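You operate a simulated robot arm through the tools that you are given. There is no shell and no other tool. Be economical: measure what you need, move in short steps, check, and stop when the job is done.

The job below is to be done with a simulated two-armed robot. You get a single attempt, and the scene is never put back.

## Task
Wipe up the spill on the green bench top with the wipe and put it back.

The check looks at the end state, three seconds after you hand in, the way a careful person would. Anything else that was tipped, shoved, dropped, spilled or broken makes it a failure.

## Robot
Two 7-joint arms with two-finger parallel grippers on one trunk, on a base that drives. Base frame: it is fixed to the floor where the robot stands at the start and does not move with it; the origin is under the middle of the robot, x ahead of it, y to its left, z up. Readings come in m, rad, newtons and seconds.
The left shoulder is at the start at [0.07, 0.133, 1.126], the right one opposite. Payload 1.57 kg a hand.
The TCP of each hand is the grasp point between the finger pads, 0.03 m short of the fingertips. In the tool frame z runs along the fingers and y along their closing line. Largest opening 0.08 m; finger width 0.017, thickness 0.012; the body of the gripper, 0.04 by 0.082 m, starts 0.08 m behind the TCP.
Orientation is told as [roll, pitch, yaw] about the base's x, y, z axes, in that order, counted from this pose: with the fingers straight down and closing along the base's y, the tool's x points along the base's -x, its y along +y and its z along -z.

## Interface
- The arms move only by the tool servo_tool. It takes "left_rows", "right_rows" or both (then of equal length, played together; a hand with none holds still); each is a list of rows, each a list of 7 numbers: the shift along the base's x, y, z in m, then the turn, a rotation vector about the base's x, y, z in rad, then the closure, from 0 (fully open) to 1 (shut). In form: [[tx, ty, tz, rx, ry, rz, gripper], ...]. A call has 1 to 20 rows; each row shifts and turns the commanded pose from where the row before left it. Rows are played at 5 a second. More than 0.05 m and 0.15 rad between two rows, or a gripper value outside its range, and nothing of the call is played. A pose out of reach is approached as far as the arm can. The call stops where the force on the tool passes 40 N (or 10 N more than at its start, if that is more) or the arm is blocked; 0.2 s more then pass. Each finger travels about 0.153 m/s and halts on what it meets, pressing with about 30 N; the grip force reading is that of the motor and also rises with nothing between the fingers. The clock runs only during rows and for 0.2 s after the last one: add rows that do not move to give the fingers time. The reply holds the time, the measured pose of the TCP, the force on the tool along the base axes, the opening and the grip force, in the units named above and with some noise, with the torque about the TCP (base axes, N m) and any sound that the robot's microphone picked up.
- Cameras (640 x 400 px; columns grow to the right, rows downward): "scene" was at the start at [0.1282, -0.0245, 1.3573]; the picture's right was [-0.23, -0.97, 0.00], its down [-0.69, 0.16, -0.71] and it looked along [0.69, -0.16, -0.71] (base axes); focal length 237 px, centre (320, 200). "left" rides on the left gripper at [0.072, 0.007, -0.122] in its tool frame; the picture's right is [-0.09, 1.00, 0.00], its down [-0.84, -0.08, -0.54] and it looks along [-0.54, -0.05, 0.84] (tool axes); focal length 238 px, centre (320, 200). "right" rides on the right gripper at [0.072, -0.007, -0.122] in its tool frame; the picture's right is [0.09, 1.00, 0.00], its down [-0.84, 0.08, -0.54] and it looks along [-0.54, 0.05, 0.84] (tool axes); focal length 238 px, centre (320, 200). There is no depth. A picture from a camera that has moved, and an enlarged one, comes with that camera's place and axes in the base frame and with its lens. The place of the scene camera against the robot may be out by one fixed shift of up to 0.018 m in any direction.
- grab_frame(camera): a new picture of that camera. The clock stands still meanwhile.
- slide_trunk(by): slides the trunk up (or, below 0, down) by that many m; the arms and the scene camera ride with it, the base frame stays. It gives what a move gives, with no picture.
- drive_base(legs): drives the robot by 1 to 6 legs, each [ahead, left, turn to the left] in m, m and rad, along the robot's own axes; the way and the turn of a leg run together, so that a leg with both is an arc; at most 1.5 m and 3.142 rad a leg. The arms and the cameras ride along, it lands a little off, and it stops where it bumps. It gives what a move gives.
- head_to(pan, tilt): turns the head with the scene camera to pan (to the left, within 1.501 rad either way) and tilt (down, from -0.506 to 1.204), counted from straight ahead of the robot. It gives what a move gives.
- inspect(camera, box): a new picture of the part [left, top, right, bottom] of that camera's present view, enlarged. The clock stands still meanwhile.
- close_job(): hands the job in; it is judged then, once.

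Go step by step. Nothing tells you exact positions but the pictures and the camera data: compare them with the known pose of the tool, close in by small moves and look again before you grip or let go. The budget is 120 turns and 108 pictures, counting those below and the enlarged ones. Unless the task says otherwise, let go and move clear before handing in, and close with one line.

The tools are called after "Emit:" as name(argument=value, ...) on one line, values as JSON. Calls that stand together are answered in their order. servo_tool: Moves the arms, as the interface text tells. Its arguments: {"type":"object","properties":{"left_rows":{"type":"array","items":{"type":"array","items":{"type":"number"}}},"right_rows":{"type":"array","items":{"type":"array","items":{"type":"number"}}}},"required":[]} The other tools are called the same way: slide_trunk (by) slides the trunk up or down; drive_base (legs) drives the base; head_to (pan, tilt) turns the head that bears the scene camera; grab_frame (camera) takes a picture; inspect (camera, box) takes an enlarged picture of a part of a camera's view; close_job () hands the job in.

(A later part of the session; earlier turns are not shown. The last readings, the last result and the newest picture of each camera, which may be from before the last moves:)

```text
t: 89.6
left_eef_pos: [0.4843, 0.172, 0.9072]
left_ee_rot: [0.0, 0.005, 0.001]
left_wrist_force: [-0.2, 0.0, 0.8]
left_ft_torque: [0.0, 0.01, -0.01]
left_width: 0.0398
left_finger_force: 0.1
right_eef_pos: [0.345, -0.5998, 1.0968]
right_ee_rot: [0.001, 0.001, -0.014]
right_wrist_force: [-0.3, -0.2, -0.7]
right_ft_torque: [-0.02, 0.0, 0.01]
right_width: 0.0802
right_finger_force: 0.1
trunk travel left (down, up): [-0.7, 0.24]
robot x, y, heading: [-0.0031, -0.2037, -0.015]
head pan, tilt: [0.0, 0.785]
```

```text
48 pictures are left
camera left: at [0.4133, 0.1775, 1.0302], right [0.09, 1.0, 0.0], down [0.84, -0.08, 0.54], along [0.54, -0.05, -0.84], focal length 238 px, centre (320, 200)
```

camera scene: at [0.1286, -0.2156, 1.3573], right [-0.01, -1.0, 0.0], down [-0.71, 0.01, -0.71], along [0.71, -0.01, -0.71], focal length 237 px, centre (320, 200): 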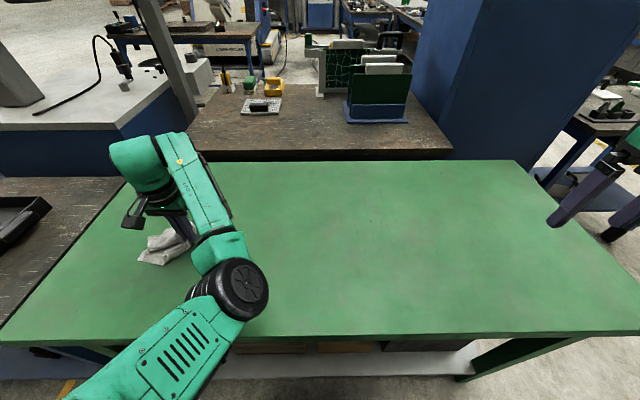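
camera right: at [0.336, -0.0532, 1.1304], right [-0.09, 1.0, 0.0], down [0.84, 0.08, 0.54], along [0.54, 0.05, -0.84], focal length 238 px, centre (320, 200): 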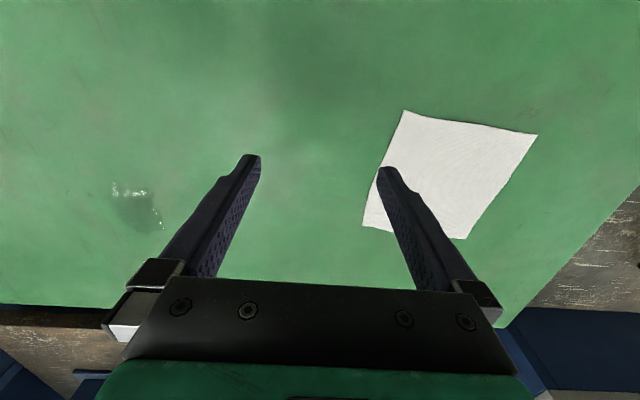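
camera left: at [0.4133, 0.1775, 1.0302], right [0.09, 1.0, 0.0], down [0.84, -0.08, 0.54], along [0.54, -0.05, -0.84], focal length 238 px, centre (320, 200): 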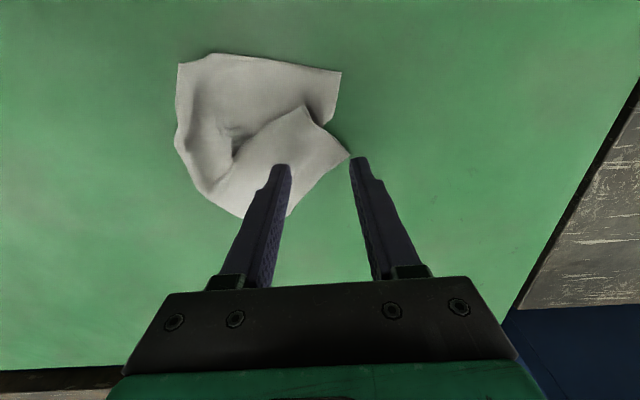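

Emit:
servo_tool(left_rows=[[-0.008, -0.017, 0, 0, 0, 0, 0.6], [0, 0, -0.01, 0, 0, 0, 0.6], [0, 0, -0.008, 0, 0, 0, 0.6], [0, 0, -0.006, 0, 0, 0, 0.6], [0, 0, 0, 0, 0, 0, 0.6]])

Emit:
grab_frame(camera="left")

```text
t: 90.8
left_eef_pos: [0.4755, 0.1559, 0.8837]
left_ee_rot: [0.003, 0.001, 0.0]
left_wrist_force: [1.3, 2.1, 10.5]
left_ft_torque: [0.09, 0.01, -0.07]
left_width: 0.032
left_finger_force: 0.0
right_eef_pos: [0.3442, -0.6015, 1.098]
right_ee_rot: [0.002, -0.001, -0.014]
right_wrist_force: [0.3, -0.3, -0.2]
right_ft_torque: [-0.01, -0.04, 0.01]
right_width: 0.0799
right_finger_force: 0.2
trunk travel left (down, up): [-0.7, 0.24]
robot x, y, heading: [-0.004, -0.2067, -0.019]
head pan, tilt: [0.0, 0.785]
```

```text
47 pictures are left
camera left: at [0.4056, 0.1601, 1.0056], right [0.09, 1.0, 0.0], down [0.84, -0.08, 0.54], along [0.54, -0.05, -0.84], focal length 238 px, centre (320, 200)
```

left: 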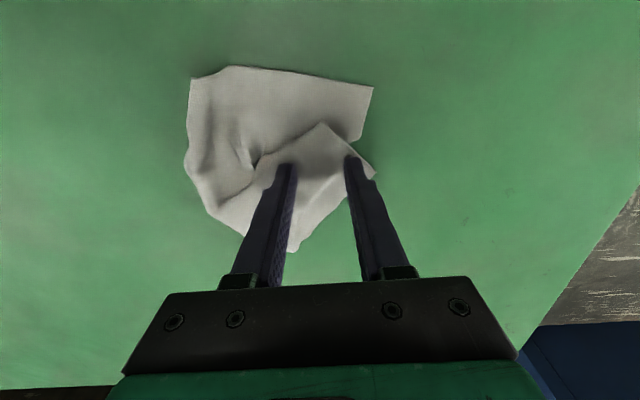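

Both fingers are on the flap at about 10 N. I'll pinch, lift slightly and pull in +x.

Emit:
servo_tool(left_rows=[[0, 0, 0, 0, 0, 0, 0.75], [0, 0, 0, 0, 0, 0, 0.9], [0, 0, 0, 0, 0, 0, 1], [0, 0, 0, 0, 0, 0, 1], [0, 0, 0.008, 0, 0, 0, 1], [0.015, 0.004, 0.004, 0, 0, 0, 1], [0.015, 0.004, 0, 0, 0, 0, 1], [0.015, 0.004, 0, 0, 0, 0, 1], [0.015, 0.004, 0, 0, 0, 0, 1], [0, 0, 0, 0, 0, 0, 1]])

Emit:
grab_frame(camera="left")

```text
t: 93.0
left_eef_pos: [0.536, 0.1714, 0.8948]
left_ee_rot: [0.001, 0.006, -0.002]
left_wrist_force: [0.7, 0.8, -1.2]
left_ft_torque: [0.0, -0.01, 0.01]
left_width: 0.0031
left_finger_force: 24.9
right_eef_pos: [0.3453, -0.6012, 1.0968]
right_ee_rot: [0.001, 0.0, -0.015]
right_wrist_force: [0.7, 0.3, 0.3]
right_ft_torque: [-0.01, 0.01, -0.01]
right_width: 0.08
right_finger_force: 0.0
trunk travel left (down, up): [-0.7, 0.24]
robot x, y, heading: [-0.0029, -0.2045, -0.014]
head pan, tilt: [0.0, 0.785]
```

```text
46 pictures are left
camera left: at [0.466, 0.177, 1.0176], right [0.09, 1.0, 0.0], down [0.84, -0.08, 0.54], along [0.54, -0.05, -0.84], focal length 238 px, centre (320, 200)
```

left: 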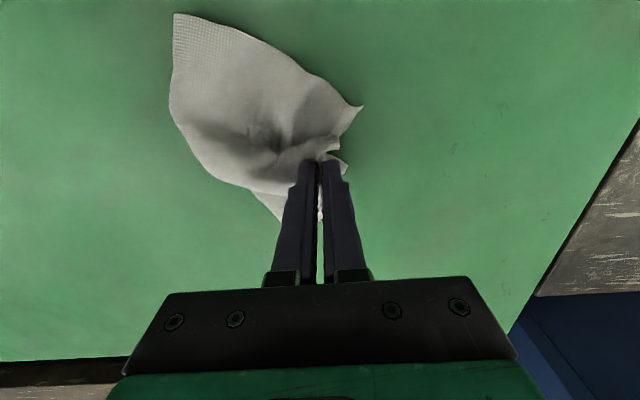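

It dragged the lower layer some too. I'll lower, release and look.

Emit:
servo_tool(left_rows=[[0, 0, -0.007, 0, 0, 0, 1], [0, 0, 0, 0, 0, 0, 0.8], [0, 0, 0, 0, 0, 0, 0.5], [0, 0, 0, 0, 0, 0, 0.5], [0, 0, 0.03, 0, 0, 0, 0.5], [0, 0, 0.04, 0, 0, 0, 0.5], [-0.02, -0.01, 0.04, 0, 0, 0, 0.5], [-0.03, -0.02, 0.03, 0, 0, 0, 0.5], [-0.03, -0.02, 0, 0, 0, 0, 0.5], [0, 0, 0, 0, 0, 0, 0.5]])

Emit:
grab_frame(camera="left")

```text
t: 95.2
left_eef_pos: [0.458, 0.1251, 1.0241]
left_ee_rot: [-0.003, 0.006, 0.0]
left_wrist_force: [-0.3, 0.6, -0.5]
left_ft_torque: [-0.02, 0.0, -0.01]
left_width: 0.04
left_finger_force: 0.2
left hand out of reach, approached as far as the arm can: row 9
right_eef_pos: [0.3454, -0.5992, 1.0975]
right_ee_rot: [0.001, 0.0, -0.013]
right_wrist_force: [0.6, -0.2, -0.7]
right_ft_torque: [-0.03, 0.03, 0.01]
right_width: 0.0802
right_finger_force: 0.1
trunk travel left (down, up): [-0.7, 0.24]
robot x, y, heading: [-0.0005, -0.2097, -0.013]
head pan, tilt: [0.0, 0.785]
```

```text
45 pictures are left
camera left: at [0.3868, 0.1301, 1.1485], right [0.09, 1.0, 0.0], down [0.84, -0.08, 0.54], along [0.53, -0.05, -0.84], focal length 238 px, centre (320, 200)
```

left: 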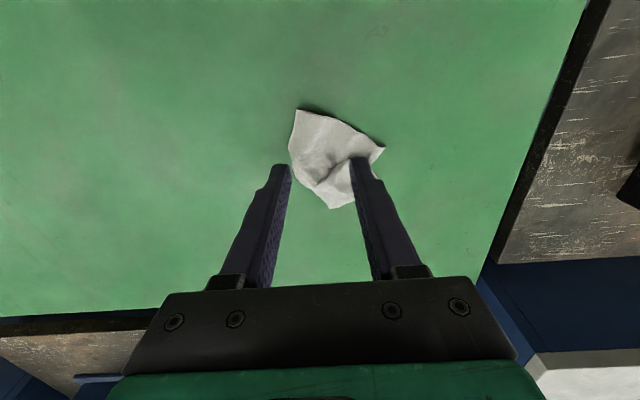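

Emit:
inspect(camera="left", box=[260, 90, 420, 220])

Emit:
grab_frame(camera="scene")

```text
3.08 times, centred on (340, 155) of left
camera zoom: at [0.3868, 0.1301, 1.1485], right [0.09, 1.0, 0.0], down [0.84, -0.08, 0.54], along [0.53, -0.05, -0.84], focal length 733 px, centre (258, 338)
```

zoom: 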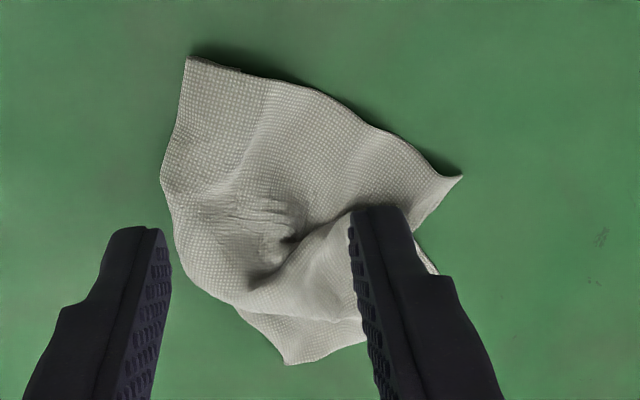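

```text
43 pictures are left
camera scene: at [0.1292, -0.2153, 1.3572], right [-0.01, -1.0, 0.0], down [-0.71, 0.01, -0.71], along [0.71, -0.01, -0.71], focal length 237 px, centre (320, 200)
```

scene: 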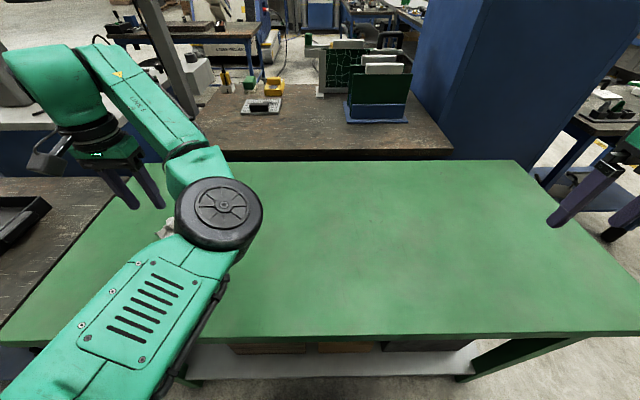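

The near edge of the cloth is now exposed, with corners at about A (0.443, 0.097) and B (0.502, 0.205). I'll back the base 0.1 m for reach, then pull the corners outward one at a time, starting with A.

Emit:
drive_base(legs=[[-0.1, 0, 0.013]])

Emit:
servo_tool(left_rows=[[0.03, 0, 0, 0, 0, 0, 0.62], [0.03, 0, -0.01, 0, 0, 0, 0.62], [0.03, 0, -0.02, 0, 0, 0, 0.62], [0.01, -0.005, -0.03, 0, 0, 0, 0.62], [0, -0.005, -0.04, 0, 0, 0, 0.62], [0, 0, -0.02, 0, 0, 0, 0.62], [0, 0, 0, 0, 0, 0, 0.62]])

Emit:
grab_frame(camera="left")

```text
t: 96.4
left_eef_pos: [0.3537, 0.1311, 1.0247]
left_ee_rot: [0.0, 0.007, 0.011]
left_wrist_force: [0.0, 0.1, -0.2]
left_ft_torque: [0.0, -0.03, 0.0]
left_width: 0.0404
left_finger_force: 0.0
right_eef_pos: [0.2509, -0.5951, 1.0956]
right_ee_rot: [0.001, 0.002, -0.004]
right_wrist_force: [0.0, -1.0, -0.5]
right_ft_torque: [-0.01, -0.04, 0.0]
right_width: 0.0802
right_finger_force: 0.0
trunk travel left (down, up): [-0.7, 0.24]
robot x, y, heading: [-0.1047, -0.2048, -0.002]
head pan, tilt: [0.0, 0.785]
```

```text
t: 98.0
left_eef_pos: [0.4526, 0.1204, 0.9046]
left_ee_rot: [-0.001, 0.004, 0.013]
left_wrist_force: [-0.2, -0.6, -0.5]
left_ft_torque: [-0.03, -0.03, 0.01]
left_width: 0.0305
left_finger_force: 0.0
right_eef_pos: [0.2498, -0.5948, 1.0971]
right_ee_rot: [-0.001, 0.001, -0.003]
right_wrist_force: [-0.1, -0.1, 0.0]
right_ft_torque: [0.02, 0.0, -0.01]
right_width: 0.0802
right_finger_force: 0.1
trunk travel left (down, up): [-0.7, 0.24]
robot x, y, heading: [-0.0995, -0.2033, -0.002]
head pan, tilt: [0.0, 0.785]
```

```text
42 pictures are left
camera left: at [0.3814, 0.1249, 1.028], right [0.08, 1.0, 0.0], down [0.84, -0.07, 0.54], along [0.54, -0.04, -0.84], focal length 238 px, centre (320, 200)
```

left: 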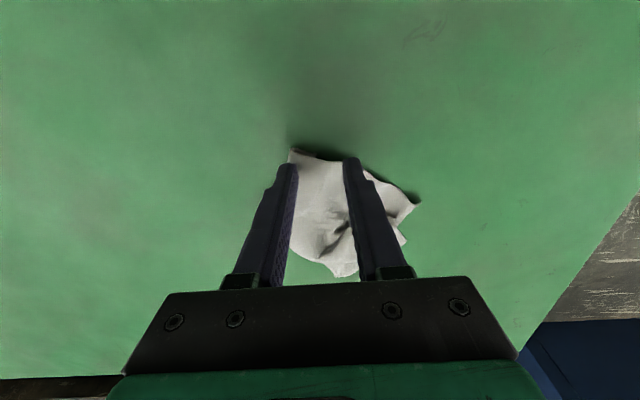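

Emit:
servo_tool(left_rows=[[0.01, -0.002, 0, 0, 0, 0, 0.74], [0, 0, -0.01, 0, 0, 0, 0.74], [0, 0, -0.006, 0, 0, 0, 0.74], [0, 0, -0.004, 0, 0, 0, 0.74], [0, 0, 0, 0, 0, 0, 0.74]])

Emit:
grab_frame(camera="left")

```text
t: 99.2
left_eef_pos: [0.4634, 0.1188, 0.8864]
left_ee_rot: [0.0, 0.006, 0.012]
left_wrist_force: [0.2, 0.0, -0.1]
left_ft_torque: [0.0, -0.01, -0.04]
left_width: 0.0209
left_finger_force: 0.0
right_eef_pos: [0.25, -0.5959, 1.097]
right_ee_rot: [-0.001, 0.0, -0.003]
right_wrist_force: [-0.1, -0.7, -0.3]
right_ft_torque: [-0.04, -0.01, -0.05]
right_width: 0.0802
right_finger_force: 0.0
trunk travel left (down, up): [-0.7, 0.24]
robot x, y, heading: [-0.0997, -0.2054, -0.007]
head pan, tilt: [0.0, 0.785]
```

```text
41 pictures are left
camera left: at [0.3918, 0.1232, 1.0091], right [0.08, 1.0, 0.0], down [0.84, -0.07, 0.54], along [0.54, -0.04, -0.84], focal length 238 px, centre (320, 200)
```

left: 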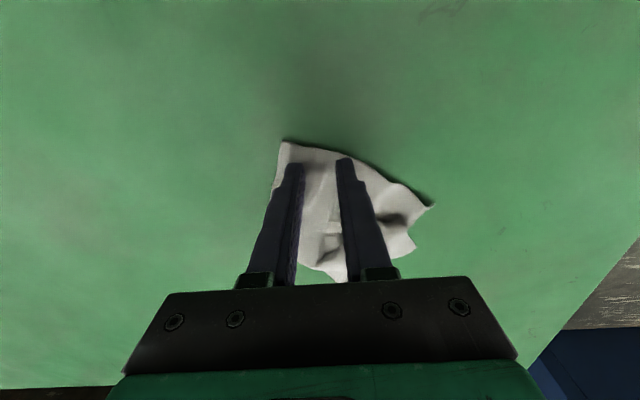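

Both fingers are over the corner A area. I'll press, pinch and pull it toward -x, -y.

Emit:
servo_tool(left_rows=[[0, 0, -0.003, 0, 0, 0, 0.74], [0, 0, -0.001, 0, 0, 0, 0.74], [0, 0, 0, 0, 0, 0, 0.9], [0, 0, 0, 0, 0, 0, 1], [0, 0, 0, 0, 0, 0, 1], [0, 0, 0.004, 0, 0, 0, 1], [-0.014, -0.014, 0.002, 0, 0, 0, 1], [-0.014, -0.014, 0, 0, 0, 0, 1], [-0.014, -0.014, 0, 0, 0, 0, 1], [-0.014, -0.014, 0, 0, 0, 0, 1], [0, 0, 0, 0, 0, 0, 1]])

Emit:
grab_frame(camera="left")

```text
t: 101.6
left_eef_pos: [0.4065, 0.0623, 0.8889]
left_ee_rot: [-0.001, 0.005, 0.011]
left_wrist_force: [0.5, 0.2, -0.2]
left_ft_torque: [-0.02, 0.01, 0.03]
left_width: 0.0016
left_finger_force: 23.6
right_eef_pos: [0.2498, -0.5948, 1.0964]
right_ee_rot: [0.0, 0.0, -0.001]
right_wrist_force: [-0.1, -0.2, -0.8]
right_ft_torque: [0.01, 0.0, 0.01]
right_width: 0.08
right_finger_force: 0.1
trunk travel left (down, up): [-0.7, 0.24]
robot x, y, heading: [-0.1018, -0.2076, -0.0]
head pan, tilt: [0.0, 0.785]
```

```text
40 pictures are left
camera left: at [0.3367, 0.0673, 1.0111], right [0.08, 1.0, 0.0], down [0.84, -0.07, 0.54], along [0.54, -0.04, -0.84], focal length 238 px, centre (320, 200)
```

left: 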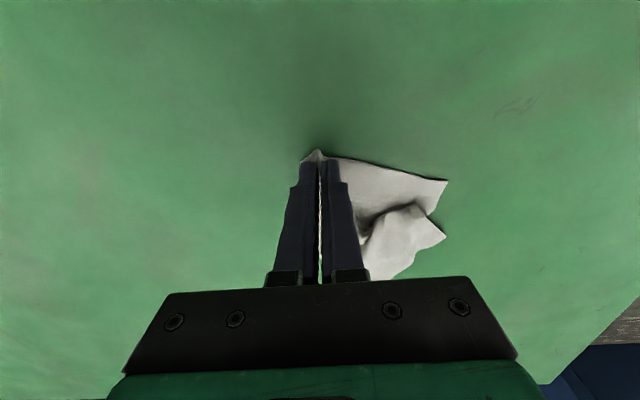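

Since I hold the single corner A, I'll lift the cloth by it so it hangs straight. Then I'll lay it along its diagonal, from the far-left corner's place to A's own place.

Emit:
servo_tool(left_rows=[[0.01, 0.01, 0.04, 0, 0, 0, 1], [0.01, 0.01, 0.045, 0, 0, 0, 1], [0.01, 0.01, 0.045, 0, 0, 0, 1], [0.015, 0.01, 0.045, 0, 0, 0, 1], [0.02, 0.015, 0.035, 0, 0, 0, 1], [0.025, 0.02, 0, 0, 0, 0, 1], [0.03, 0.02, 0, 0, 0, 0, 1], [0.03, 0.02, 0, 0, 0, 0, 1], [0, 0, 0, 0, 0, 0, 1], [0, 0, 0, 0, 0, 0, 1]])

Emit:
grab_frame(camera="scene")

Emit:
grab_frame(camera="left")

```text
t: 103.8
left_eef_pos: [0.4683, 0.1237, 1.0991]
left_ee_rot: [0.009, -0.069, 0.02]
left_wrist_force: [-1.1, 0.1, -0.5]
left_ft_torque: [-0.01, 0.06, 0.0]
left_width: 0.0019
left_finger_force: 23.9
left hand out of reach, approached as far as the arm can: row 5, 6, 7, 8
right_eef_pos: [0.2493, -0.5946, 1.0976]
right_ee_rot: [0.0, 0.001, -0.002]
right_wrist_force: [0.3, -0.1, -0.3]
right_ft_torque: [-0.02, 0.02, 0.03]
right_width: 0.08
right_finger_force: 0.1
trunk travel left (down, up): [-0.7, 0.24]
robot x, y, heading: [-0.1016, -0.205, -0.003]
head pan, tilt: [0.0, 0.785]
```

```text
39 pictures are left
camera scene: at [0.0286, -0.213, 1.3572], right [0.0, -1.0, 0.0], down [-0.71, 0.0, -0.71], along [0.71, 0.0, -0.71], focal length 237 px, centre (320, 200)
```

scene: 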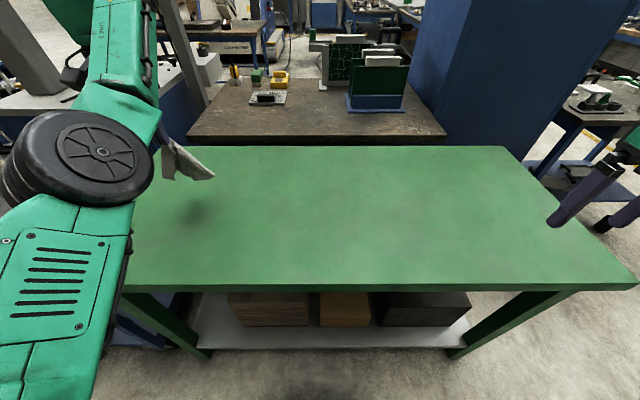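

```text
38 pictures are left
camera left: at [0.3892, 0.1264, 1.2155], right [0.07, 1.0, 0.01], down [0.8, -0.07, 0.6], along [0.6, -0.03, -0.8], focal length 238 px, centre (320, 200)
```

left: 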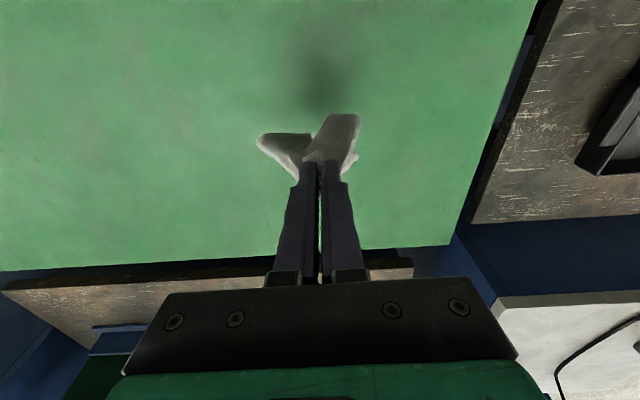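

Reach is limiting at this height, so I'll drive forward 0.08 m to carry the hand over the far side and level the tool.

Emit:
drive_base(legs=[[0.08, 0, 0]])

Emit:
servo_tool(left_rows=[[0, 0.02, -0.01, 0, 0.069, 0, 1], [0, 0.02, -0.01, 0, 0, 0, 1], [0, 0.02, -0.01, 0, 0, 0, 1], [0, 0, 0, 0, 0, 0, 1], [0, 0, 0, 0, 0, 0, 1]])

Emit:
grab_frame(camera="left")

```text
t: 104.8
left_eef_pos: [0.5451, 0.1221, 1.1]
left_ee_rot: [0.007, -0.071, 0.016]
left_wrist_force: [-0.3, 0.5, 0.5]
left_ft_torque: [-0.01, 0.03, 0.03]
left_width: 0.0017
left_finger_force: 23.9
right_eef_pos: [0.3258, -0.5966, 1.0976]
right_ee_rot: [0.001, -0.002, -0.004]
right_wrist_force: [0.4, -0.1, -0.3]
right_ft_torque: [0.01, 0.0, -0.03]
right_width: 0.08
right_finger_force: 0.1
trunk travel left (down, up): [-0.7, 0.24]
robot x, y, heading: [-0.0221, -0.2071, -0.003]
head pan, tilt: [0.0, 0.785]
```

```text
t: 106.0
left_eef_pos: [0.5477, 0.1621, 1.0775]
left_ee_rot: [0.006, -0.068, 0.018]
left_wrist_force: [0.2, -0.3, -0.4]
left_ft_torque: [-0.01, 0.06, 0.03]
left_width: 0.0017
left_finger_force: 23.5
left hand out of reach, approached as far as the arm can: row 1
right_eef_pos: [0.3272, -0.5953, 1.0975]
right_ee_rot: [0.0, 0.0, -0.002]
right_wrist_force: [0.5, -0.7, 0.3]
right_ft_torque: [0.01, 0.01, 0.03]
right_width: 0.0799
right_finger_force: 0.0
trunk travel left (down, up): [-0.7, 0.24]
robot x, y, heading: [-0.0204, -0.2045, -0.003]
head pan, tilt: [0.0, 0.785]
```

```text
37 pictures are left
camera left: at [0.4682, 0.1648, 1.1949], right [0.07, 1.0, 0.01], down [0.8, -0.07, 0.6], along [0.6, -0.03, -0.8], focal length 238 px, centre (320, 200)
```

left: 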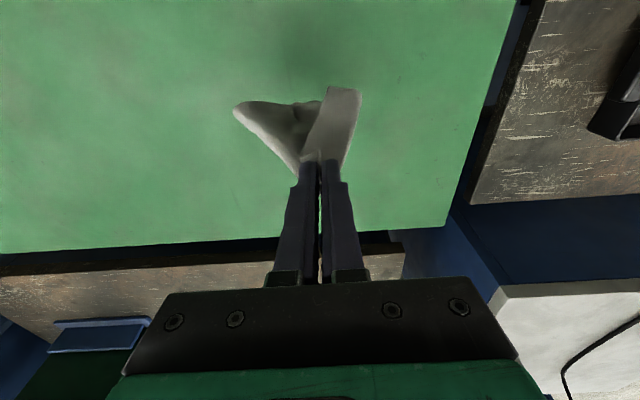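

Emit:
servo_tool(left_rows=[[0, 0, -0.02, 0, 0.034, 0, 1], [-0.008, -0.006, -0.018, 0, 0.034, 0, 1], [-0.013, -0.009, -0.016, 0, 0, 0, 1], [-0.013, -0.009, -0.016, 0, 0, 0, 1], [-0.013, -0.009, -0.016, 0, 0, 0, 1], [-0.013, -0.009, -0.016, 0, 0, 0, 1], [-0.013, -0.009, -0.016, 0, 0, 0, 1], [-0.013, -0.009, -0.016, 0, 0, 0, 1], [-0.013, -0.009, -0.016, 0, 0, 0, 1], [-0.013, -0.009, -0.016, 0, 0, 0, 1], [-0.013, -0.009, -0.016, 0, 0, 0, 1], [-0.013, -0.009, -0.006, 0, 0, 0, 1], [0, 0, 0, 0, 0, 0, 1]])

Emit:
grab_frame(camera="left")

Emit:
grab_frame(camera="scene")

```text
t: 108.8
left_eef_pos: [0.4315, 0.093, 0.8815]
left_ee_rot: [0.018, -0.012, 0.027]
left_wrist_force: [0.9, 0.4, 10.1]
left_ft_torque: [-0.02, -0.06, 0.03]
left_width: 0.0017
left_finger_force: 23.2
left hand out of reach, approached as far as the arm can: row 9, 10, 11, 12
right_eef_pos: [0.3269, -0.5972, 1.0977]
right_ee_rot: [-0.001, -0.002, -0.003]
right_wrist_force: [0.7, -0.4, 0.6]
right_ft_torque: [0.0, 0.01, 0.0]
right_width: 0.0802
right_finger_force: 0.0
trunk travel left (down, up): [-0.7, 0.24]
robot x, y, heading: [-0.0234, -0.2098, -0.01]
head pan, tilt: [0.0, 0.785]
```

```text
36 pictures are left
camera left: at [0.3593, 0.0946, 1.0041], right [0.07, 1.0, 0.02], down [0.83, -0.07, 0.55], along [0.55, -0.02, -0.83], focal length 238 px, centre (320, 200)
```

left: 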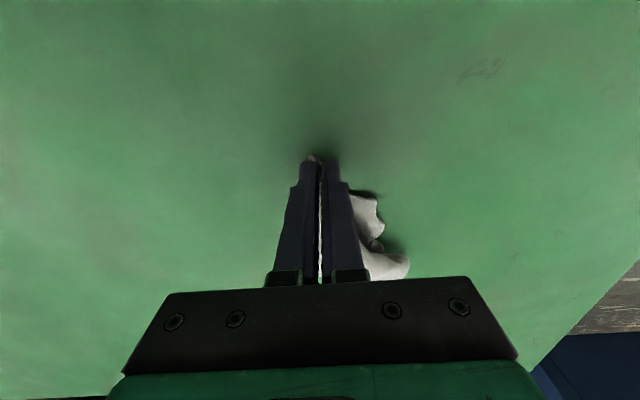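

```text
35 pictures are left
camera scene: at [0.1058, -0.2146, 1.3576], right [0.0, -1.0, 0.0], down [-0.71, 0.0, -0.71], along [0.71, 0.0, -0.71], focal length 237 px, centre (320, 200)
```

scene: 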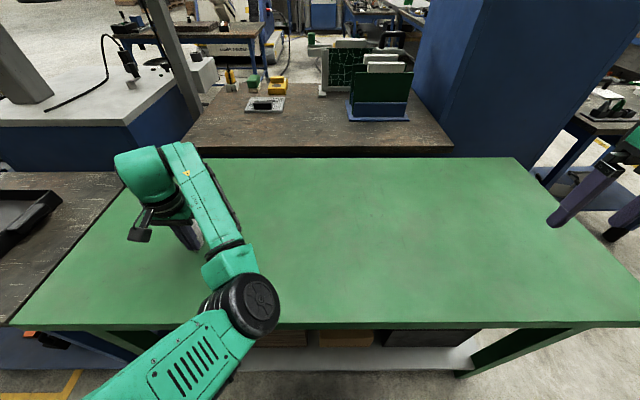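

I'll release, rise and back off for a full view.

Emit:
servo_tool(left_rows=[[0, 0, 0.003, 0, 0, 0, 0.8], [0, 0, 0, 0, 0, 0, 0.5], [0, 0, 0, 0, 0, 0, 0.5], [0, 0, 0.03, 0, 0, 0, 0.5], [0, 0, 0.04, 0, 0, 0, 0.5], [0, 0, 0.045, 0, 0, 0, 0.5], [0, 0, 0.03, 0, 0, 0, 0.5]])

Emit:
drive_base(legs=[[-0.1, 0, 0]])

Emit:
grab_frame(camera="left")

```text
t: 110.4
left_eef_pos: [0.4553, 0.1135, 1.0167]
left_ee_rot: [0.008, -0.002, 0.015]
left_wrist_force: [0.5, -0.3, -0.3]
left_ft_torque: [0.03, 0.0, 0.01]
left_width: 0.0398
left_finger_force: 0.1
left hand out of reach, approached as far as the arm can: row 4, 5, 6, 7
right_eef_pos: [0.327, -0.596, 1.0969]
right_ee_rot: [0.002, -0.001, -0.003]
right_wrist_force: [-0.7, 0.7, -0.3]
right_ft_torque: [-0.02, -0.02, 0.02]
right_width: 0.0799
right_finger_force: 0.1
trunk travel left (down, up): [-0.7, 0.24]
robot x, y, heading: [-0.0218, -0.2055, -0.002]
head pan, tilt: [0.0, 0.785]
```

```text
t: 111.5
left_eef_pos: [0.3579, 0.114, 1.0143]
left_ee_rot: [0.009, 0.001, 0.019]
left_wrist_force: [-0.7, 0.5, 0.0]
left_ft_torque: [0.03, 0.03, 0.02]
left_width: 0.04
left_finger_force: 0.0
right_eef_pos: [0.2297, -0.5954, 1.0963]
right_ee_rot: [0.0, -0.001, -0.004]
right_wrist_force: [-0.7, -0.2, 0.2]
right_ft_torque: [0.01, 0.02, -0.01]
right_width: 0.08
right_finger_force: 0.1
trunk travel left (down, up): [-0.7, 0.24]
robot x, y, heading: [-0.1169, -0.2086, -0.007]
head pan, tilt: [0.0, 0.785]
```

```text
34 pictures are left
camera left: at [0.2865, 0.117, 1.1377], right [0.07, 1.0, 0.01], down [0.84, -0.07, 0.54], along [0.54, -0.03, -0.84], focal length 238 px, centre (320, 200)
```

left: 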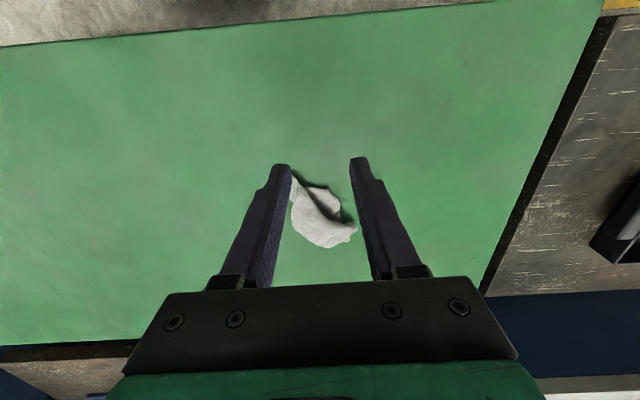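

It's still bunched up. I'll take a close look before deciding how to open it.

Emit:
inspect(camera="left", box=[270, 150, 390, 260])

Emit:
grab_frame(camera="scene")

```text
3.64 times, centred on (330, 205) of left
camera zoom: at [0.2865, 0.117, 1.1377], right [0.07, 1.0, 0.01], down [0.84, -0.07, 0.54], along [0.54, -0.03, -0.84], focal length 867 px, centre (284, 182)
```

zoom: 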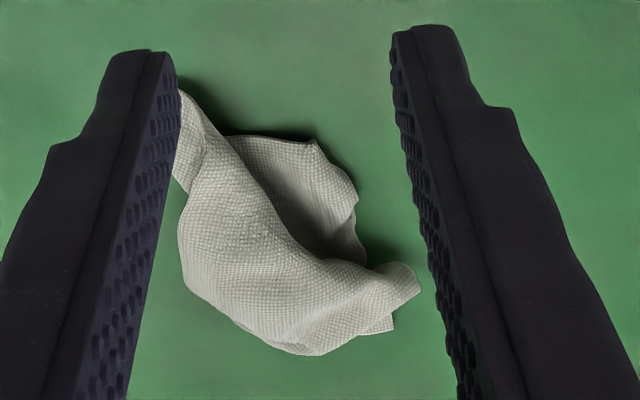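

```text
32 pictures are left
camera scene: at [0.0098, -0.2135, 1.3571], right [0.0, -1.0, 0.0], down [-0.71, 0.0, -0.71], along [0.71, 0.0, -0.71], focal length 237 px, centre (320, 200)
```

scene: 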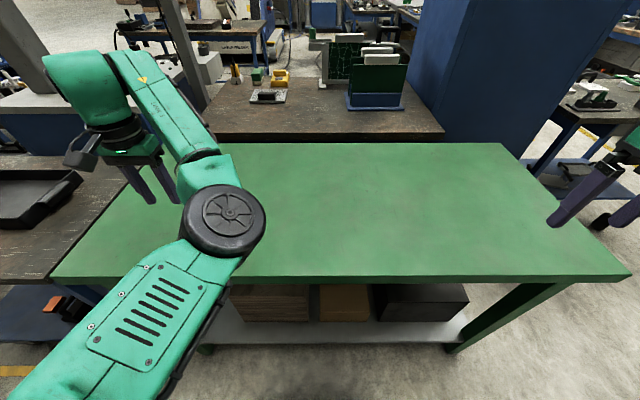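

Opening it properly needs the left arm in its normal posture, with the elbow outside. I'll swing the hand far out to the left at a safe height to let the elbow come round, and check.

Emit:
servo_tool(left_rows=[[0, 0.02, 0.04, 0, 0, 0, 0.5], [0, 0.02, 0.04, 0, 0, 0, 0.5], [0, 0.03, 0.03, 0, 0, 0, 0.5], [-0.02, 0.04, 0.01, 0, 0, 0, 0.5], [-0.02, 0.04, 0, 0, 0, 0, 0.5], [-0.03, 0.035, 0, 0, 0, 0, 0.5], [-0.03, 0.035, 0, 0, 0, 0, 0.5], [-0.03, 0.035, 0, 0, 0, 0, 0.5], [-0.03, 0.035, 0, 0, 0, 0, 0.5]])

Emit:
head_to(pan=0.6, tilt=0.7)

Emit:
grab_frame(camera="scene")

```text
t: 113.5
left_eef_pos: [0.1947, 0.4057, 1.1349]
left_ee_rot: [0.006, -0.003, 0.018]
left_wrist_force: [-0.3, 0.5, -0.4]
left_ft_torque: [-0.02, -0.02, 0.01]
left_width: 0.0402
left_finger_force: 0.0
right_eef_pos: [0.2278, -0.5938, 1.0979]
right_ee_rot: [-0.001, -0.001, -0.004]
right_wrist_force: [-0.3, 0.0, 0.5]
right_ft_torque: [-0.03, 0.0, -0.01]
right_width: 0.08
right_finger_force: 0.1
trunk travel left (down, up): [-0.7, 0.24]
robot x, y, heading: [-0.1202, -0.2055, -0.003]
head pan, tilt: [0.0, 0.785]
```

```text
t: 114.5
left_eef_pos: [0.1978, 0.4052, 1.1352]
left_ee_rot: [0.009, -0.003, 0.018]
left_wrist_force: [-0.1, 0.3, -0.4]
left_ft_torque: [0.02, -0.01, 0.01]
left_width: 0.04
left_finger_force: 0.0
right_eef_pos: [0.2289, -0.5954, 1.0979]
right_ee_rot: [0.0, 0.001, -0.004]
right_wrist_force: [0.2, -0.3, 0.6]
right_ft_torque: [0.02, -0.03, -0.01]
right_width: 0.0799
right_finger_force: 0.1
trunk travel left (down, up): [-0.7, 0.24]
robot x, y, heading: [-0.122, -0.2062, -0.006]
head pan, tilt: [0.6, 0.7]
```

```text
31 pictures are left
camera scene: at [-0.0024, -0.1654, 1.3644], right [0.56, -0.83, 0.0], down [-0.53, -0.36, -0.76], along [0.63, 0.43, -0.64], focal length 237 px, centre (320, 200)
```

scene: 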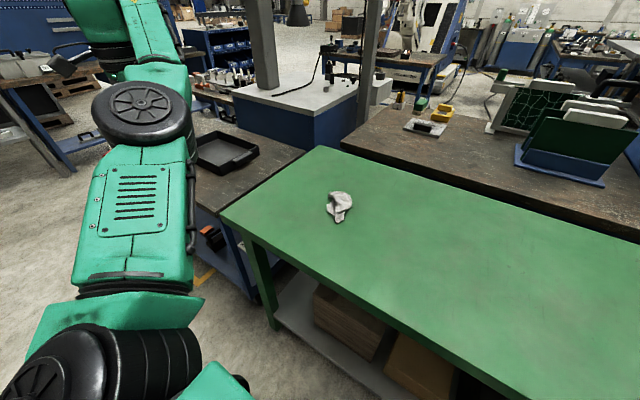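

The wipe's centre is within about 2 cm of its original spot, but it's bunched. I'll try once to restore the elbow by stretching the arm out fully and then retracting.

Emit:
servo_tool(left_rows=[[0.035, 0, 0.02, 0, 0, 0, 0.5], [0.035, -0.02, 0.02, 0, 0, 0, 0.5], [0.045, -0.01, 0, 0, 0, 0, 0.5], [0.045, -0.01, 0, 0, 0, 0, 0.5], [0.045, -0.01, 0, 0, 0, 0, 0.5], [0.045, 0, 0, 0, 0, 0, 0.5], [0.045, 0, 0, 0, 0, 0, 0.5], [0.045, 0, 0, 0, 0, 0, 0.5], [0, 0, 0, 0, 0, 0, 0.5]])

Emit:
servo_tool(left_rows=[[-0.03, -0.02, -0.02, 0, 0, 0, 0.5], [-0.03, -0.02, -0.02, 0, 0, 0, 0.5], [-0.03, -0.03, 0, 0, 0, 0, 0.5], [-0.03, -0.03, 0, 0, 0, 0, 0.5], [0, -0.03, 0, 0, 0, 0, 0.5], [0, -0.03, 0, 0, 0, 0, 0.5]])

Emit:
grab_frame(camera="scene")

```text
t: 116.5
left_eef_pos: [0.3295, 0.3154, 1.1038]
left_ee_rot: [0.01, -0.004, 0.018]
left_wrist_force: [1.0, -0.1, -0.2]
left_ft_torque: [0.01, -0.03, 0.02]
left_width: 0.0401
left_finger_force: 0.0
left hand out of reach, approached as far as the arm can: row 1, 2, 3, 4, 5, 6, 7, 8
right_eef_pos: [0.2291, -0.5955, 1.0975]
right_ee_rot: [-0.001, 0.0, -0.003]
right_wrist_force: [-0.7, -0.1, -0.1]
right_ft_torque: [0.0, -0.01, 0.03]
right_width: 0.0801
right_finger_force: 0.0
trunk travel left (down, up): [-0.7, 0.24]
robot x, y, heading: [-0.12, -0.2096, -0.003]
head pan, tilt: [0.6, 0.7]
```

```text
t: 118.0
left_eef_pos: [0.2105, 0.1712, 1.065]
left_ee_rot: [0.008, -0.002, 0.017]
left_wrist_force: [-0.4, 0.0, -0.7]
left_ft_torque: [0.02, -0.03, 0.02]
left_width: 0.04
left_finger_force: 0.1
left hand out of reach, approached as far as the arm can: row 6
right_eef_pos: [0.2292, -0.5961, 1.0968]
right_ee_rot: [0.0, 0.0, -0.003]
right_wrist_force: [0.9, 0.0, 0.2]
right_ft_torque: [-0.01, 0.04, 0.02]
right_width: 0.0798
right_finger_force: 0.1
trunk travel left (down, up): [-0.7, 0.24]
robot x, y, heading: [-0.1196, -0.2059, -0.004]
head pan, tilt: [0.6, 0.7]
```

```text
30 pictures are left
camera scene: at [-0.0024, -0.1657, 1.3644], right [0.56, -0.83, 0.0], down [-0.53, -0.36, -0.77], along [0.63, 0.43, -0.64], focal length 237 px, centre (320, 200)
```

scene: 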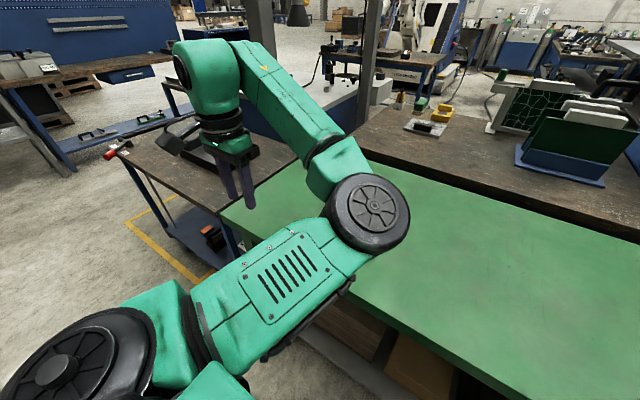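

The elbow stays inboard. Pulling corners along the table did open the cloth earlier, so I'll do a couple of short pulls, starting with the tip near (0.53, 0.145) toward +x, +y.

Emit:
drive_base(legs=[[0.115, 0, 0]])

Emit:
servo_tool(left_rows=[[0.045, 0, 0, 0, 0, 0, 0.65], [0.045, -0.008, 0, 0, 0, 0, 0.65], [0.045, -0.008, -0.01, 0, 0, 0, 0.65], [0.04, -0.008, -0.02, 0, 0, 0, 0.65], [0.025, -0.008, -0.03, 0, 0, 0, 0.65], [0, 0, -0.035, 0, 0, 0, 0.65], [0, 0, -0.035, 0, 0, 0, 0.65], [0, 0, -0.02, 0, 0, 0, 0.65], [0, 0, 0, 0, 0, 0, 0.65]])

Emit:
grab_frame(camera="left")

```text
t: 119.2
left_eef_pos: [0.3211, 0.1714, 1.0659]
left_ee_rot: [0.008, -0.003, 0.017]
left_wrist_force: [-0.3, 0.0, 0.2]
left_ft_torque: [0.0, 0.02, 0.03]
left_width: 0.0402
left_finger_force: 0.0
right_eef_pos: [0.3418, -0.5945, 1.0977]
right_ee_rot: [0.0, -0.001, -0.003]
right_wrist_force: [-0.6, 0.1, 1.3]
right_ft_torque: [-0.01, 0.0, -0.03]
right_width: 0.0801
right_finger_force: 0.0
trunk travel left (down, up): [-0.7, 0.24]
robot x, y, heading: [-0.0071, -0.2061, -0.001]
head pan, tilt: [0.6, 0.7]
```

```text
t: 121.2
left_eef_pos: [0.5231, 0.1395, 0.9136]
left_ee_rot: [0.009, -0.001, 0.017]
left_wrist_force: [-0.1, 0.0, -0.5]
left_ft_torque: [-0.01, -0.02, 0.0]
left_width: 0.028
left_finger_force: 0.1
right_eef_pos: [0.3431, -0.5965, 1.0968]
right_ee_rot: [-0.001, 0.0, -0.004]
right_wrist_force: [0.1, 1.1, 1.3]
right_ft_torque: [0.0, -0.01, -0.01]
right_width: 0.0798
right_finger_force: 0.1
trunk travel left (down, up): [-0.7, 0.24]
robot x, y, heading: [-0.008, -0.2102, -0.0]
head pan, tilt: [0.6, 0.7]
```

```text
29 pictures are left
camera left: at [0.452, 0.1413, 1.0368], right [0.07, 1.0, 0.01], down [0.84, -0.07, 0.54], along [0.54, -0.03, -0.84], focal length 238 px, centre (320, 200)
```

left: 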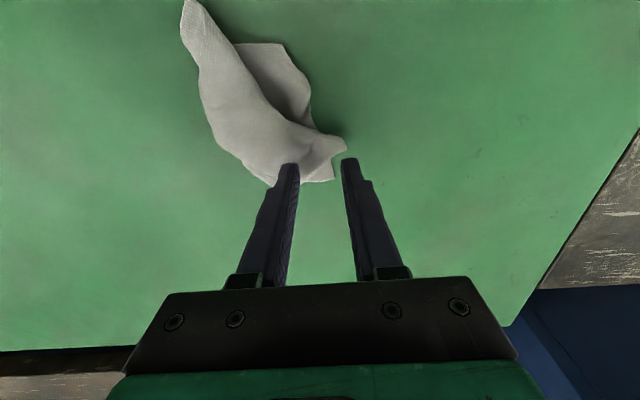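

Emit:
servo_tool(left_rows=[[0.002, -0.012, 0, 0, 0, 0, 0.7], [0, 0, -0.015, 0, 0, 0, 0.7], [0, 0, -0.008, 0, 0, 0, 0.7], [0, 0, -0.006, 0, 0, 0, 0.7], [0, 0, 0, 0, 0, 0, 0.7], [0, 0, 0, 0, 0, 0, 0.85], [0, 0, 0, 0, 0, 0, 1], [0, 0, 0, 0, 0, 0, 1], [0, 0, 0.005, 0, 0, 0, 1], [0.01, 0.012, 0.002, 0, 0, 0, 1], [0.01, 0.012, 0, 0, 0, 0, 1], [0.01, 0.012, 0, 0, 0, 0, 1], [0.01, 0.012, 0, 0, 0, 0, 1], [0, 0, 0, 0, 0, 0, 1]])

Emit:
grab_frame(camera="left")

```text
t: 124.2
left_eef_pos: [0.5638, 0.1743, 0.8939]
left_ee_rot: [0.008, -0.001, 0.018]
left_wrist_force: [0.1, 0.1, 0.6]
left_ft_torque: [-0.02, -0.02, 0.03]
left_width: 0.0022
left_finger_force: 23.9
right_eef_pos: [0.3422, -0.5957, 1.0962]
right_ee_rot: [0.0, -0.001, -0.004]
right_wrist_force: [0.4, -0.1, 0.6]
right_ft_torque: [-0.01, 0.02, -0.02]
right_width: 0.0802
right_finger_force: 0.0
trunk travel left (down, up): [-0.7, 0.24]
robot x, y, heading: [-0.0077, -0.2085, -0.002]
head pan, tilt: [0.6, 0.7]
```

```text
28 pictures are left
camera left: at [0.4926, 0.1764, 1.0163], right [0.07, 1.0, 0.01], down [0.84, -0.07, 0.54], along [0.54, -0.03, -0.84], focal length 238 px, centre (320, 200)
```

left: 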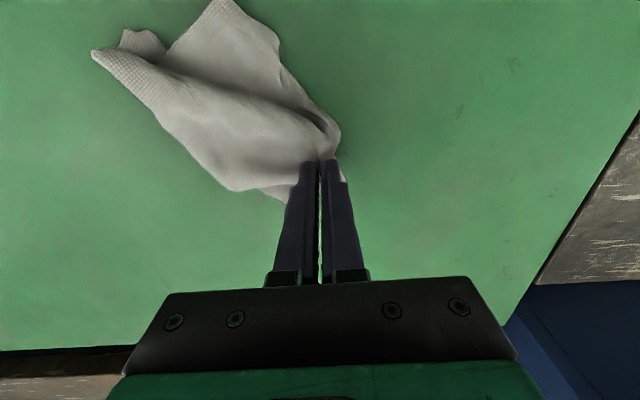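

The cloth opened noticeably, so I'll release and take a wider look.

Emit:
servo_tool(left_rows=[[0, 0, -0.006, 0, 0, 0, 1], [0, 0, 0, 0, 0, 0, 0.8], [0, 0, 0, 0, 0, 0, 0.6], [0, 0, 0, 0, 0, 0, 0.6], [0, 0, 0.03, 0, 0, 0, 0.6], [0, 0.01, 0.04, 0, 0, 0, 0.6], [-0.01, 0.02, 0.04, 0, 0, 0, 0.6], [-0.02, 0.02, 0.03, 0, 0, 0, 0.6], [-0.03, 0.02, 0.01, 0, 0, 0, 0.6], [-0.03, 0.02, 0, 0, 0, 0, 0.6], [-0.03, 0.02, 0, 0, 0, 0, 0.6]])

Emit:
grab_frame(camera="left")

```text
t: 126.6
left_eef_pos: [0.4429, 0.2852, 1.0353]
left_ee_rot: [0.005, -0.003, 0.015]
left_wrist_force: [0.4, -0.7, -0.9]
left_ft_torque: [-0.01, -0.03, 0.01]
left_width: 0.0321
left_finger_force: 0.0
right_eef_pos: [0.3425, -0.5951, 1.0971]
right_ee_rot: [-0.002, -0.003, -0.003]
right_wrist_force: [1.3, 0.3, 0.2]
right_ft_torque: [-0.02, -0.02, -0.02]
right_width: 0.0798
right_finger_force: 0.1
trunk travel left (down, up): [-0.7, 0.24]
robot x, y, heading: [-0.009, -0.2064, -0.003]
head pan, tilt: [0.6, 0.7]
```

```text
27 pictures are left
camera left: at [0.3711, 0.2882, 1.1591], right [0.08, 1.0, 0.01], down [0.84, -0.07, 0.54], along [0.54, -0.03, -0.84], focal length 238 px, centre (320, 200)
```

left: 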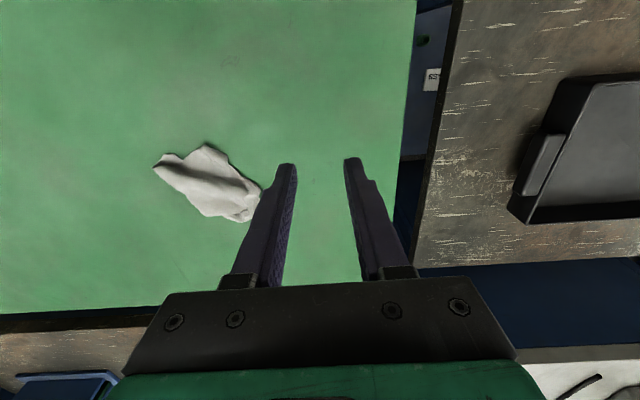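

Emit:
inspect(camera="left", box=[140, 130, 280, 230])

```text
4.00 times, centred on (210, 180) of left
camera zoom: at [0.3711, 0.2882, 1.1591], right [0.08, 1.0, 0.01], down [0.84, -0.07, 0.54], along [0.54, -0.03, -0.84], focal length 953 px, centre (760, 280)
```

zoom: 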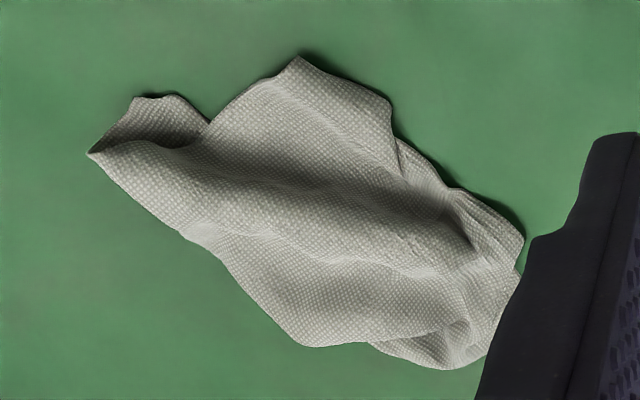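

It's now laid along its diagonal, with corner B near (0.467, 0.132) and D near (0.582, 0.095). Next I'll pull B outward toward -x, +y, which also re-centres the wipe.

Emit:
servo_tool(left_rows=[[0, -0.04, 0, 0, 0, 0, 0.7], [0.01, -0.04, 0, 0, 0, 0, 0.7], [0.01, -0.04, -0.02, 0, 0, 0, 0.7], [0.009, -0.034, -0.03, 0, 0, 0, 0.7], [0.008, 0, -0.04, 0, 0, 0, 0.7], [0, 0, -0.03, 0, 0, 0, 0.7], [0, 0, 0, 0, 0, 0, 0.7]])

Emit:
grab_frame(camera="left")

```text
t: 128.2
left_eef_pos: [0.4818, 0.1313, 0.9178]
left_ee_rot: [0.008, -0.002, 0.019]
left_wrist_force: [-0.9, -0.6, -0.2]
left_ft_torque: [0.03, -0.02, -0.02]
left_width: 0.0237
left_finger_force: 0.1
right_eef_pos: [0.3424, -0.5961, 1.097]
right_ee_rot: [0.001, -0.001, -0.004]
right_wrist_force: [-0.1, -0.2, 0.6]
right_ft_torque: [-0.01, 0.02, 0.01]
right_width: 0.0801
right_finger_force: 0.1
trunk travel left (down, up): [-0.7, 0.24]
robot x, y, heading: [-0.0079, -0.2067, 0.0]
head pan, tilt: [0.6, 0.7]
```

```text
25 pictures are left
camera left: at [0.4115, 0.134, 1.0399], right [0.07, 1.0, 0.01], down [0.84, -0.07, 0.54], along [0.54, -0.03, -0.84], focal length 238 px, centre (320, 200)
```

left: 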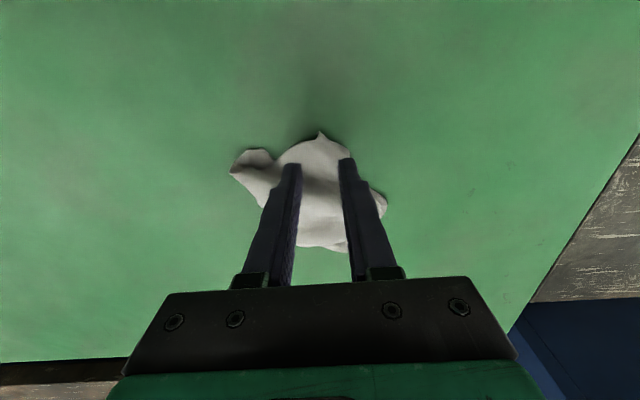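

Emit:
servo_tool(left_rows=[[-0.003, 0, -0.02, 0, 0, 0, 0.7], [0, 0, -0.01, 0, 0, 0, 0.7], [0, 0, -0.004, 0, 0, 0, 0.7], [0, 0, 0, 0, 0, 0, 0.85], [0, 0, 0, 0, 0, 0, 1], [0, 0, 0, 0, 0, 0, 1], [0, 0, 0.006, 0, 0, 0, 1], [-0.013, 0.008, 0.002, 0, 0, 0, 1], [-0.013, 0.008, 0, 0, 0, 0, 1], [-0.013, 0.008, 0, 0, 0, 0, 1], [-0.013, 0.008, 0, 0, 0, 0, 1], [-0.013, 0.008, 0, 0, 0, 0, 1], [0, 0, 0, 0, 0, 0, 1]])

Emit:
grab_frame(camera="left")

```text
t: 131.0
left_eef_pos: [0.413, 0.1705, 0.892]
left_ee_rot: [0.01, -0.003, 0.016]
left_wrist_force: [-0.4, -1.1, -0.4]
left_ft_torque: [0.0, 0.02, -0.03]
left_width: 0.0024
left_finger_force: 23.9
right_eef_pos: [0.3429, -0.5962, 1.0967]
right_ee_rot: [0.0, 0.001, -0.003]
right_wrist_force: [0.3, -0.1, 0.5]
right_ft_torque: [-0.01, 0.02, 0.02]
right_width: 0.0799
right_finger_force: 0.1
trunk travel left (down, up): [-0.7, 0.24]
robot x, y, heading: [-0.0122, -0.2073, -0.004]
head pan, tilt: [0.6, 0.7]
```

```text
24 pictures are left
camera left: at [0.3424, 0.1733, 1.0144], right [0.07, 1.0, 0.01], down [0.84, -0.07, 0.54], along [0.54, -0.03, -0.84], focal length 238 px, centre (320, 200)
```

left: 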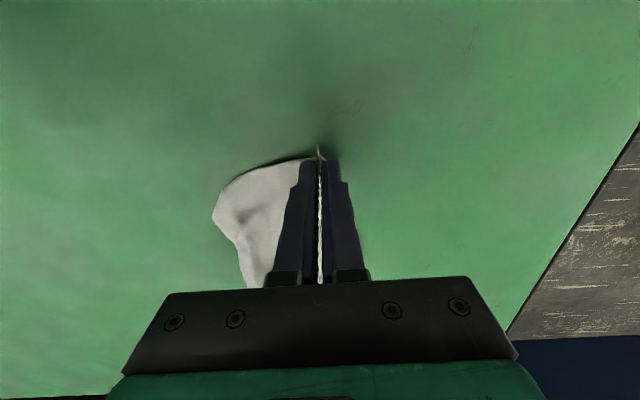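

The near edge is now straight between A and B. I'll release gently and look wide again.

Emit:
servo_tool(left_rows=[[0, 0, -0.006, 0, 0, 0, 1], [0, 0, 0, 0, 0, 0, 0.8], [0, 0, 0, 0, 0, 0, 0.6], [0, 0, 0, 0, 0, 0, 0.6], [0, 0, 0.03, 0, 0, 0, 0.6], [0, 0.01, 0.04, 0, 0, 0, 0.6], [0, 0.03, 0.035, 0, 0, 0, 0.6], [0, 0.035, 0.03, 0, 0, 0, 0.6], [-0.01, 0.035, 0.01, 0, 0, 0, 0.6], [-0.02, 0.02, 0, 0, 0, 0, 0.6]])

Emit:
inspect(camera="left", box=[130, 110, 290, 250])

```text
t: 133.2
left_eef_pos: [0.3843, 0.3026, 1.0296]
left_ee_rot: [0.007, -0.002, 0.016]
left_wrist_force: [-0.9, 0.6, -0.7]
left_ft_torque: [0.0, -0.01, -0.01]
left_width: 0.0322
left_finger_force: 0.1
right_eef_pos: [0.3422, -0.596, 1.0975]
right_ee_rot: [-0.001, -0.003, -0.005]
right_wrist_force: [0.0, 0.5, -0.4]
right_ft_torque: [-0.02, -0.01, -0.03]
right_width: 0.0799
right_finger_force: 0.0
trunk travel left (down, up): [-0.7, 0.24]
robot x, y, heading: [-0.0041, -0.2079, -0.004]
head pan, tilt: [0.6, 0.7]
```

```text
2.86 times, centred on (210, 180) of left
camera zoom: at [0.313, 0.3051, 1.1517], right [0.08, 1.0, 0.01], down [0.84, -0.07, 0.54], along [0.54, -0.03, -0.84], focal length 681 px, centre (634, 257)
```

zoom: 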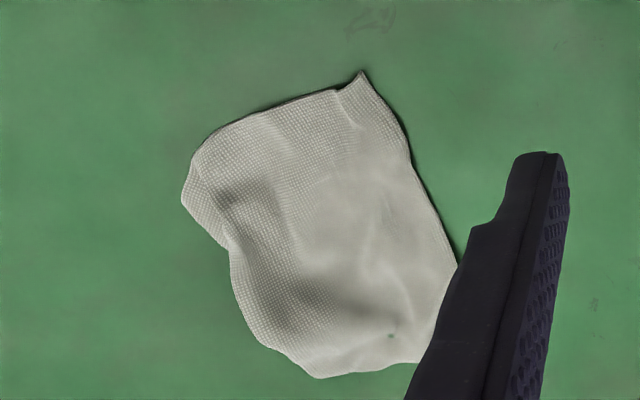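

That worked very well: the wipe is nearly flat, with its centre around (0.495, 0.13). One more pull on corner A toward -x, -y should finish it, so I'll shift the base slightly for reach.

Emit:
drive_base(legs=[[-0.06, -0.06, 0]])

Emit:
servo_tool(left_rows=[[0.02, -0.04, 0, 0, 0, 0, 0.7], [0.03, -0.035, 0, 0, 0, 0, 0.7], [0.035, -0.03, -0.01, 0, 0, 0, 0.7], [0.035, -0.03, -0.015, 0, 0, 0, 0.7], [0.008, -0.018, -0.04, 0, 0, 0, 0.7], [0, 0, -0.04, 0, 0, 0, 0.7], [0, 0, 0, 0, 0, 0, 0.7]])

Emit:
grab_frame(camera="left")

```text
t: 134.2
left_eef_pos: [0.3267, 0.2446, 1.028]
left_ee_rot: [0.007, 0.001, 0.016]
left_wrist_force: [0.4, -0.8, 0.2]
left_ft_torque: [0.0, 0.0, 0.0]
left_width: 0.0321
left_finger_force: 0.0
right_eef_pos: [0.2852, -0.6525, 1.0969]
right_ee_rot: [0.0, -0.001, -0.003]
right_wrist_force: [-0.5, 0.1, -0.4]
right_ft_torque: [-0.04, -0.02, 0.02]
right_width: 0.0798
right_finger_force: 0.1
trunk travel left (down, up): [-0.7, 0.24]
robot x, y, heading: [-0.0685, -0.2674, -0.004]
head pan, tilt: [0.6, 0.7]
```

```text
t: 135.8
left_eef_pos: [0.4511, 0.0901, 0.9234]
left_ee_rot: [0.009, -0.003, 0.017]
left_wrist_force: [-0.5, -0.8, 0.2]
left_ft_torque: [-0.04, -0.02, -0.02]
left_width: 0.0241
left_finger_force: 0.0
right_eef_pos: [0.2835, -0.6543, 1.0967]
right_ee_rot: [0.0, 0.0, -0.004]
right_wrist_force: [0.2, 0.4, -0.8]
right_ft_torque: [0.01, 0.01, -0.03]
right_width: 0.0803
right_finger_force: 0.1
trunk travel left (down, up): [-0.7, 0.24]
robot x, y, heading: [-0.0668, -0.2668, -0.003]
head pan, tilt: [0.6, 0.7]
```

```text
22 pictures are left
camera left: at [0.3802, 0.094, 1.0462], right [0.07, 1.0, 0.01], down [0.84, -0.07, 0.54], along [0.54, -0.03, -0.84], focal length 238 px, centre (320, 200)
```

left: 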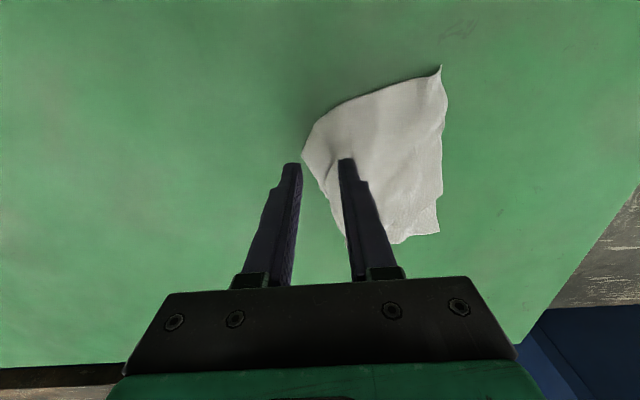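

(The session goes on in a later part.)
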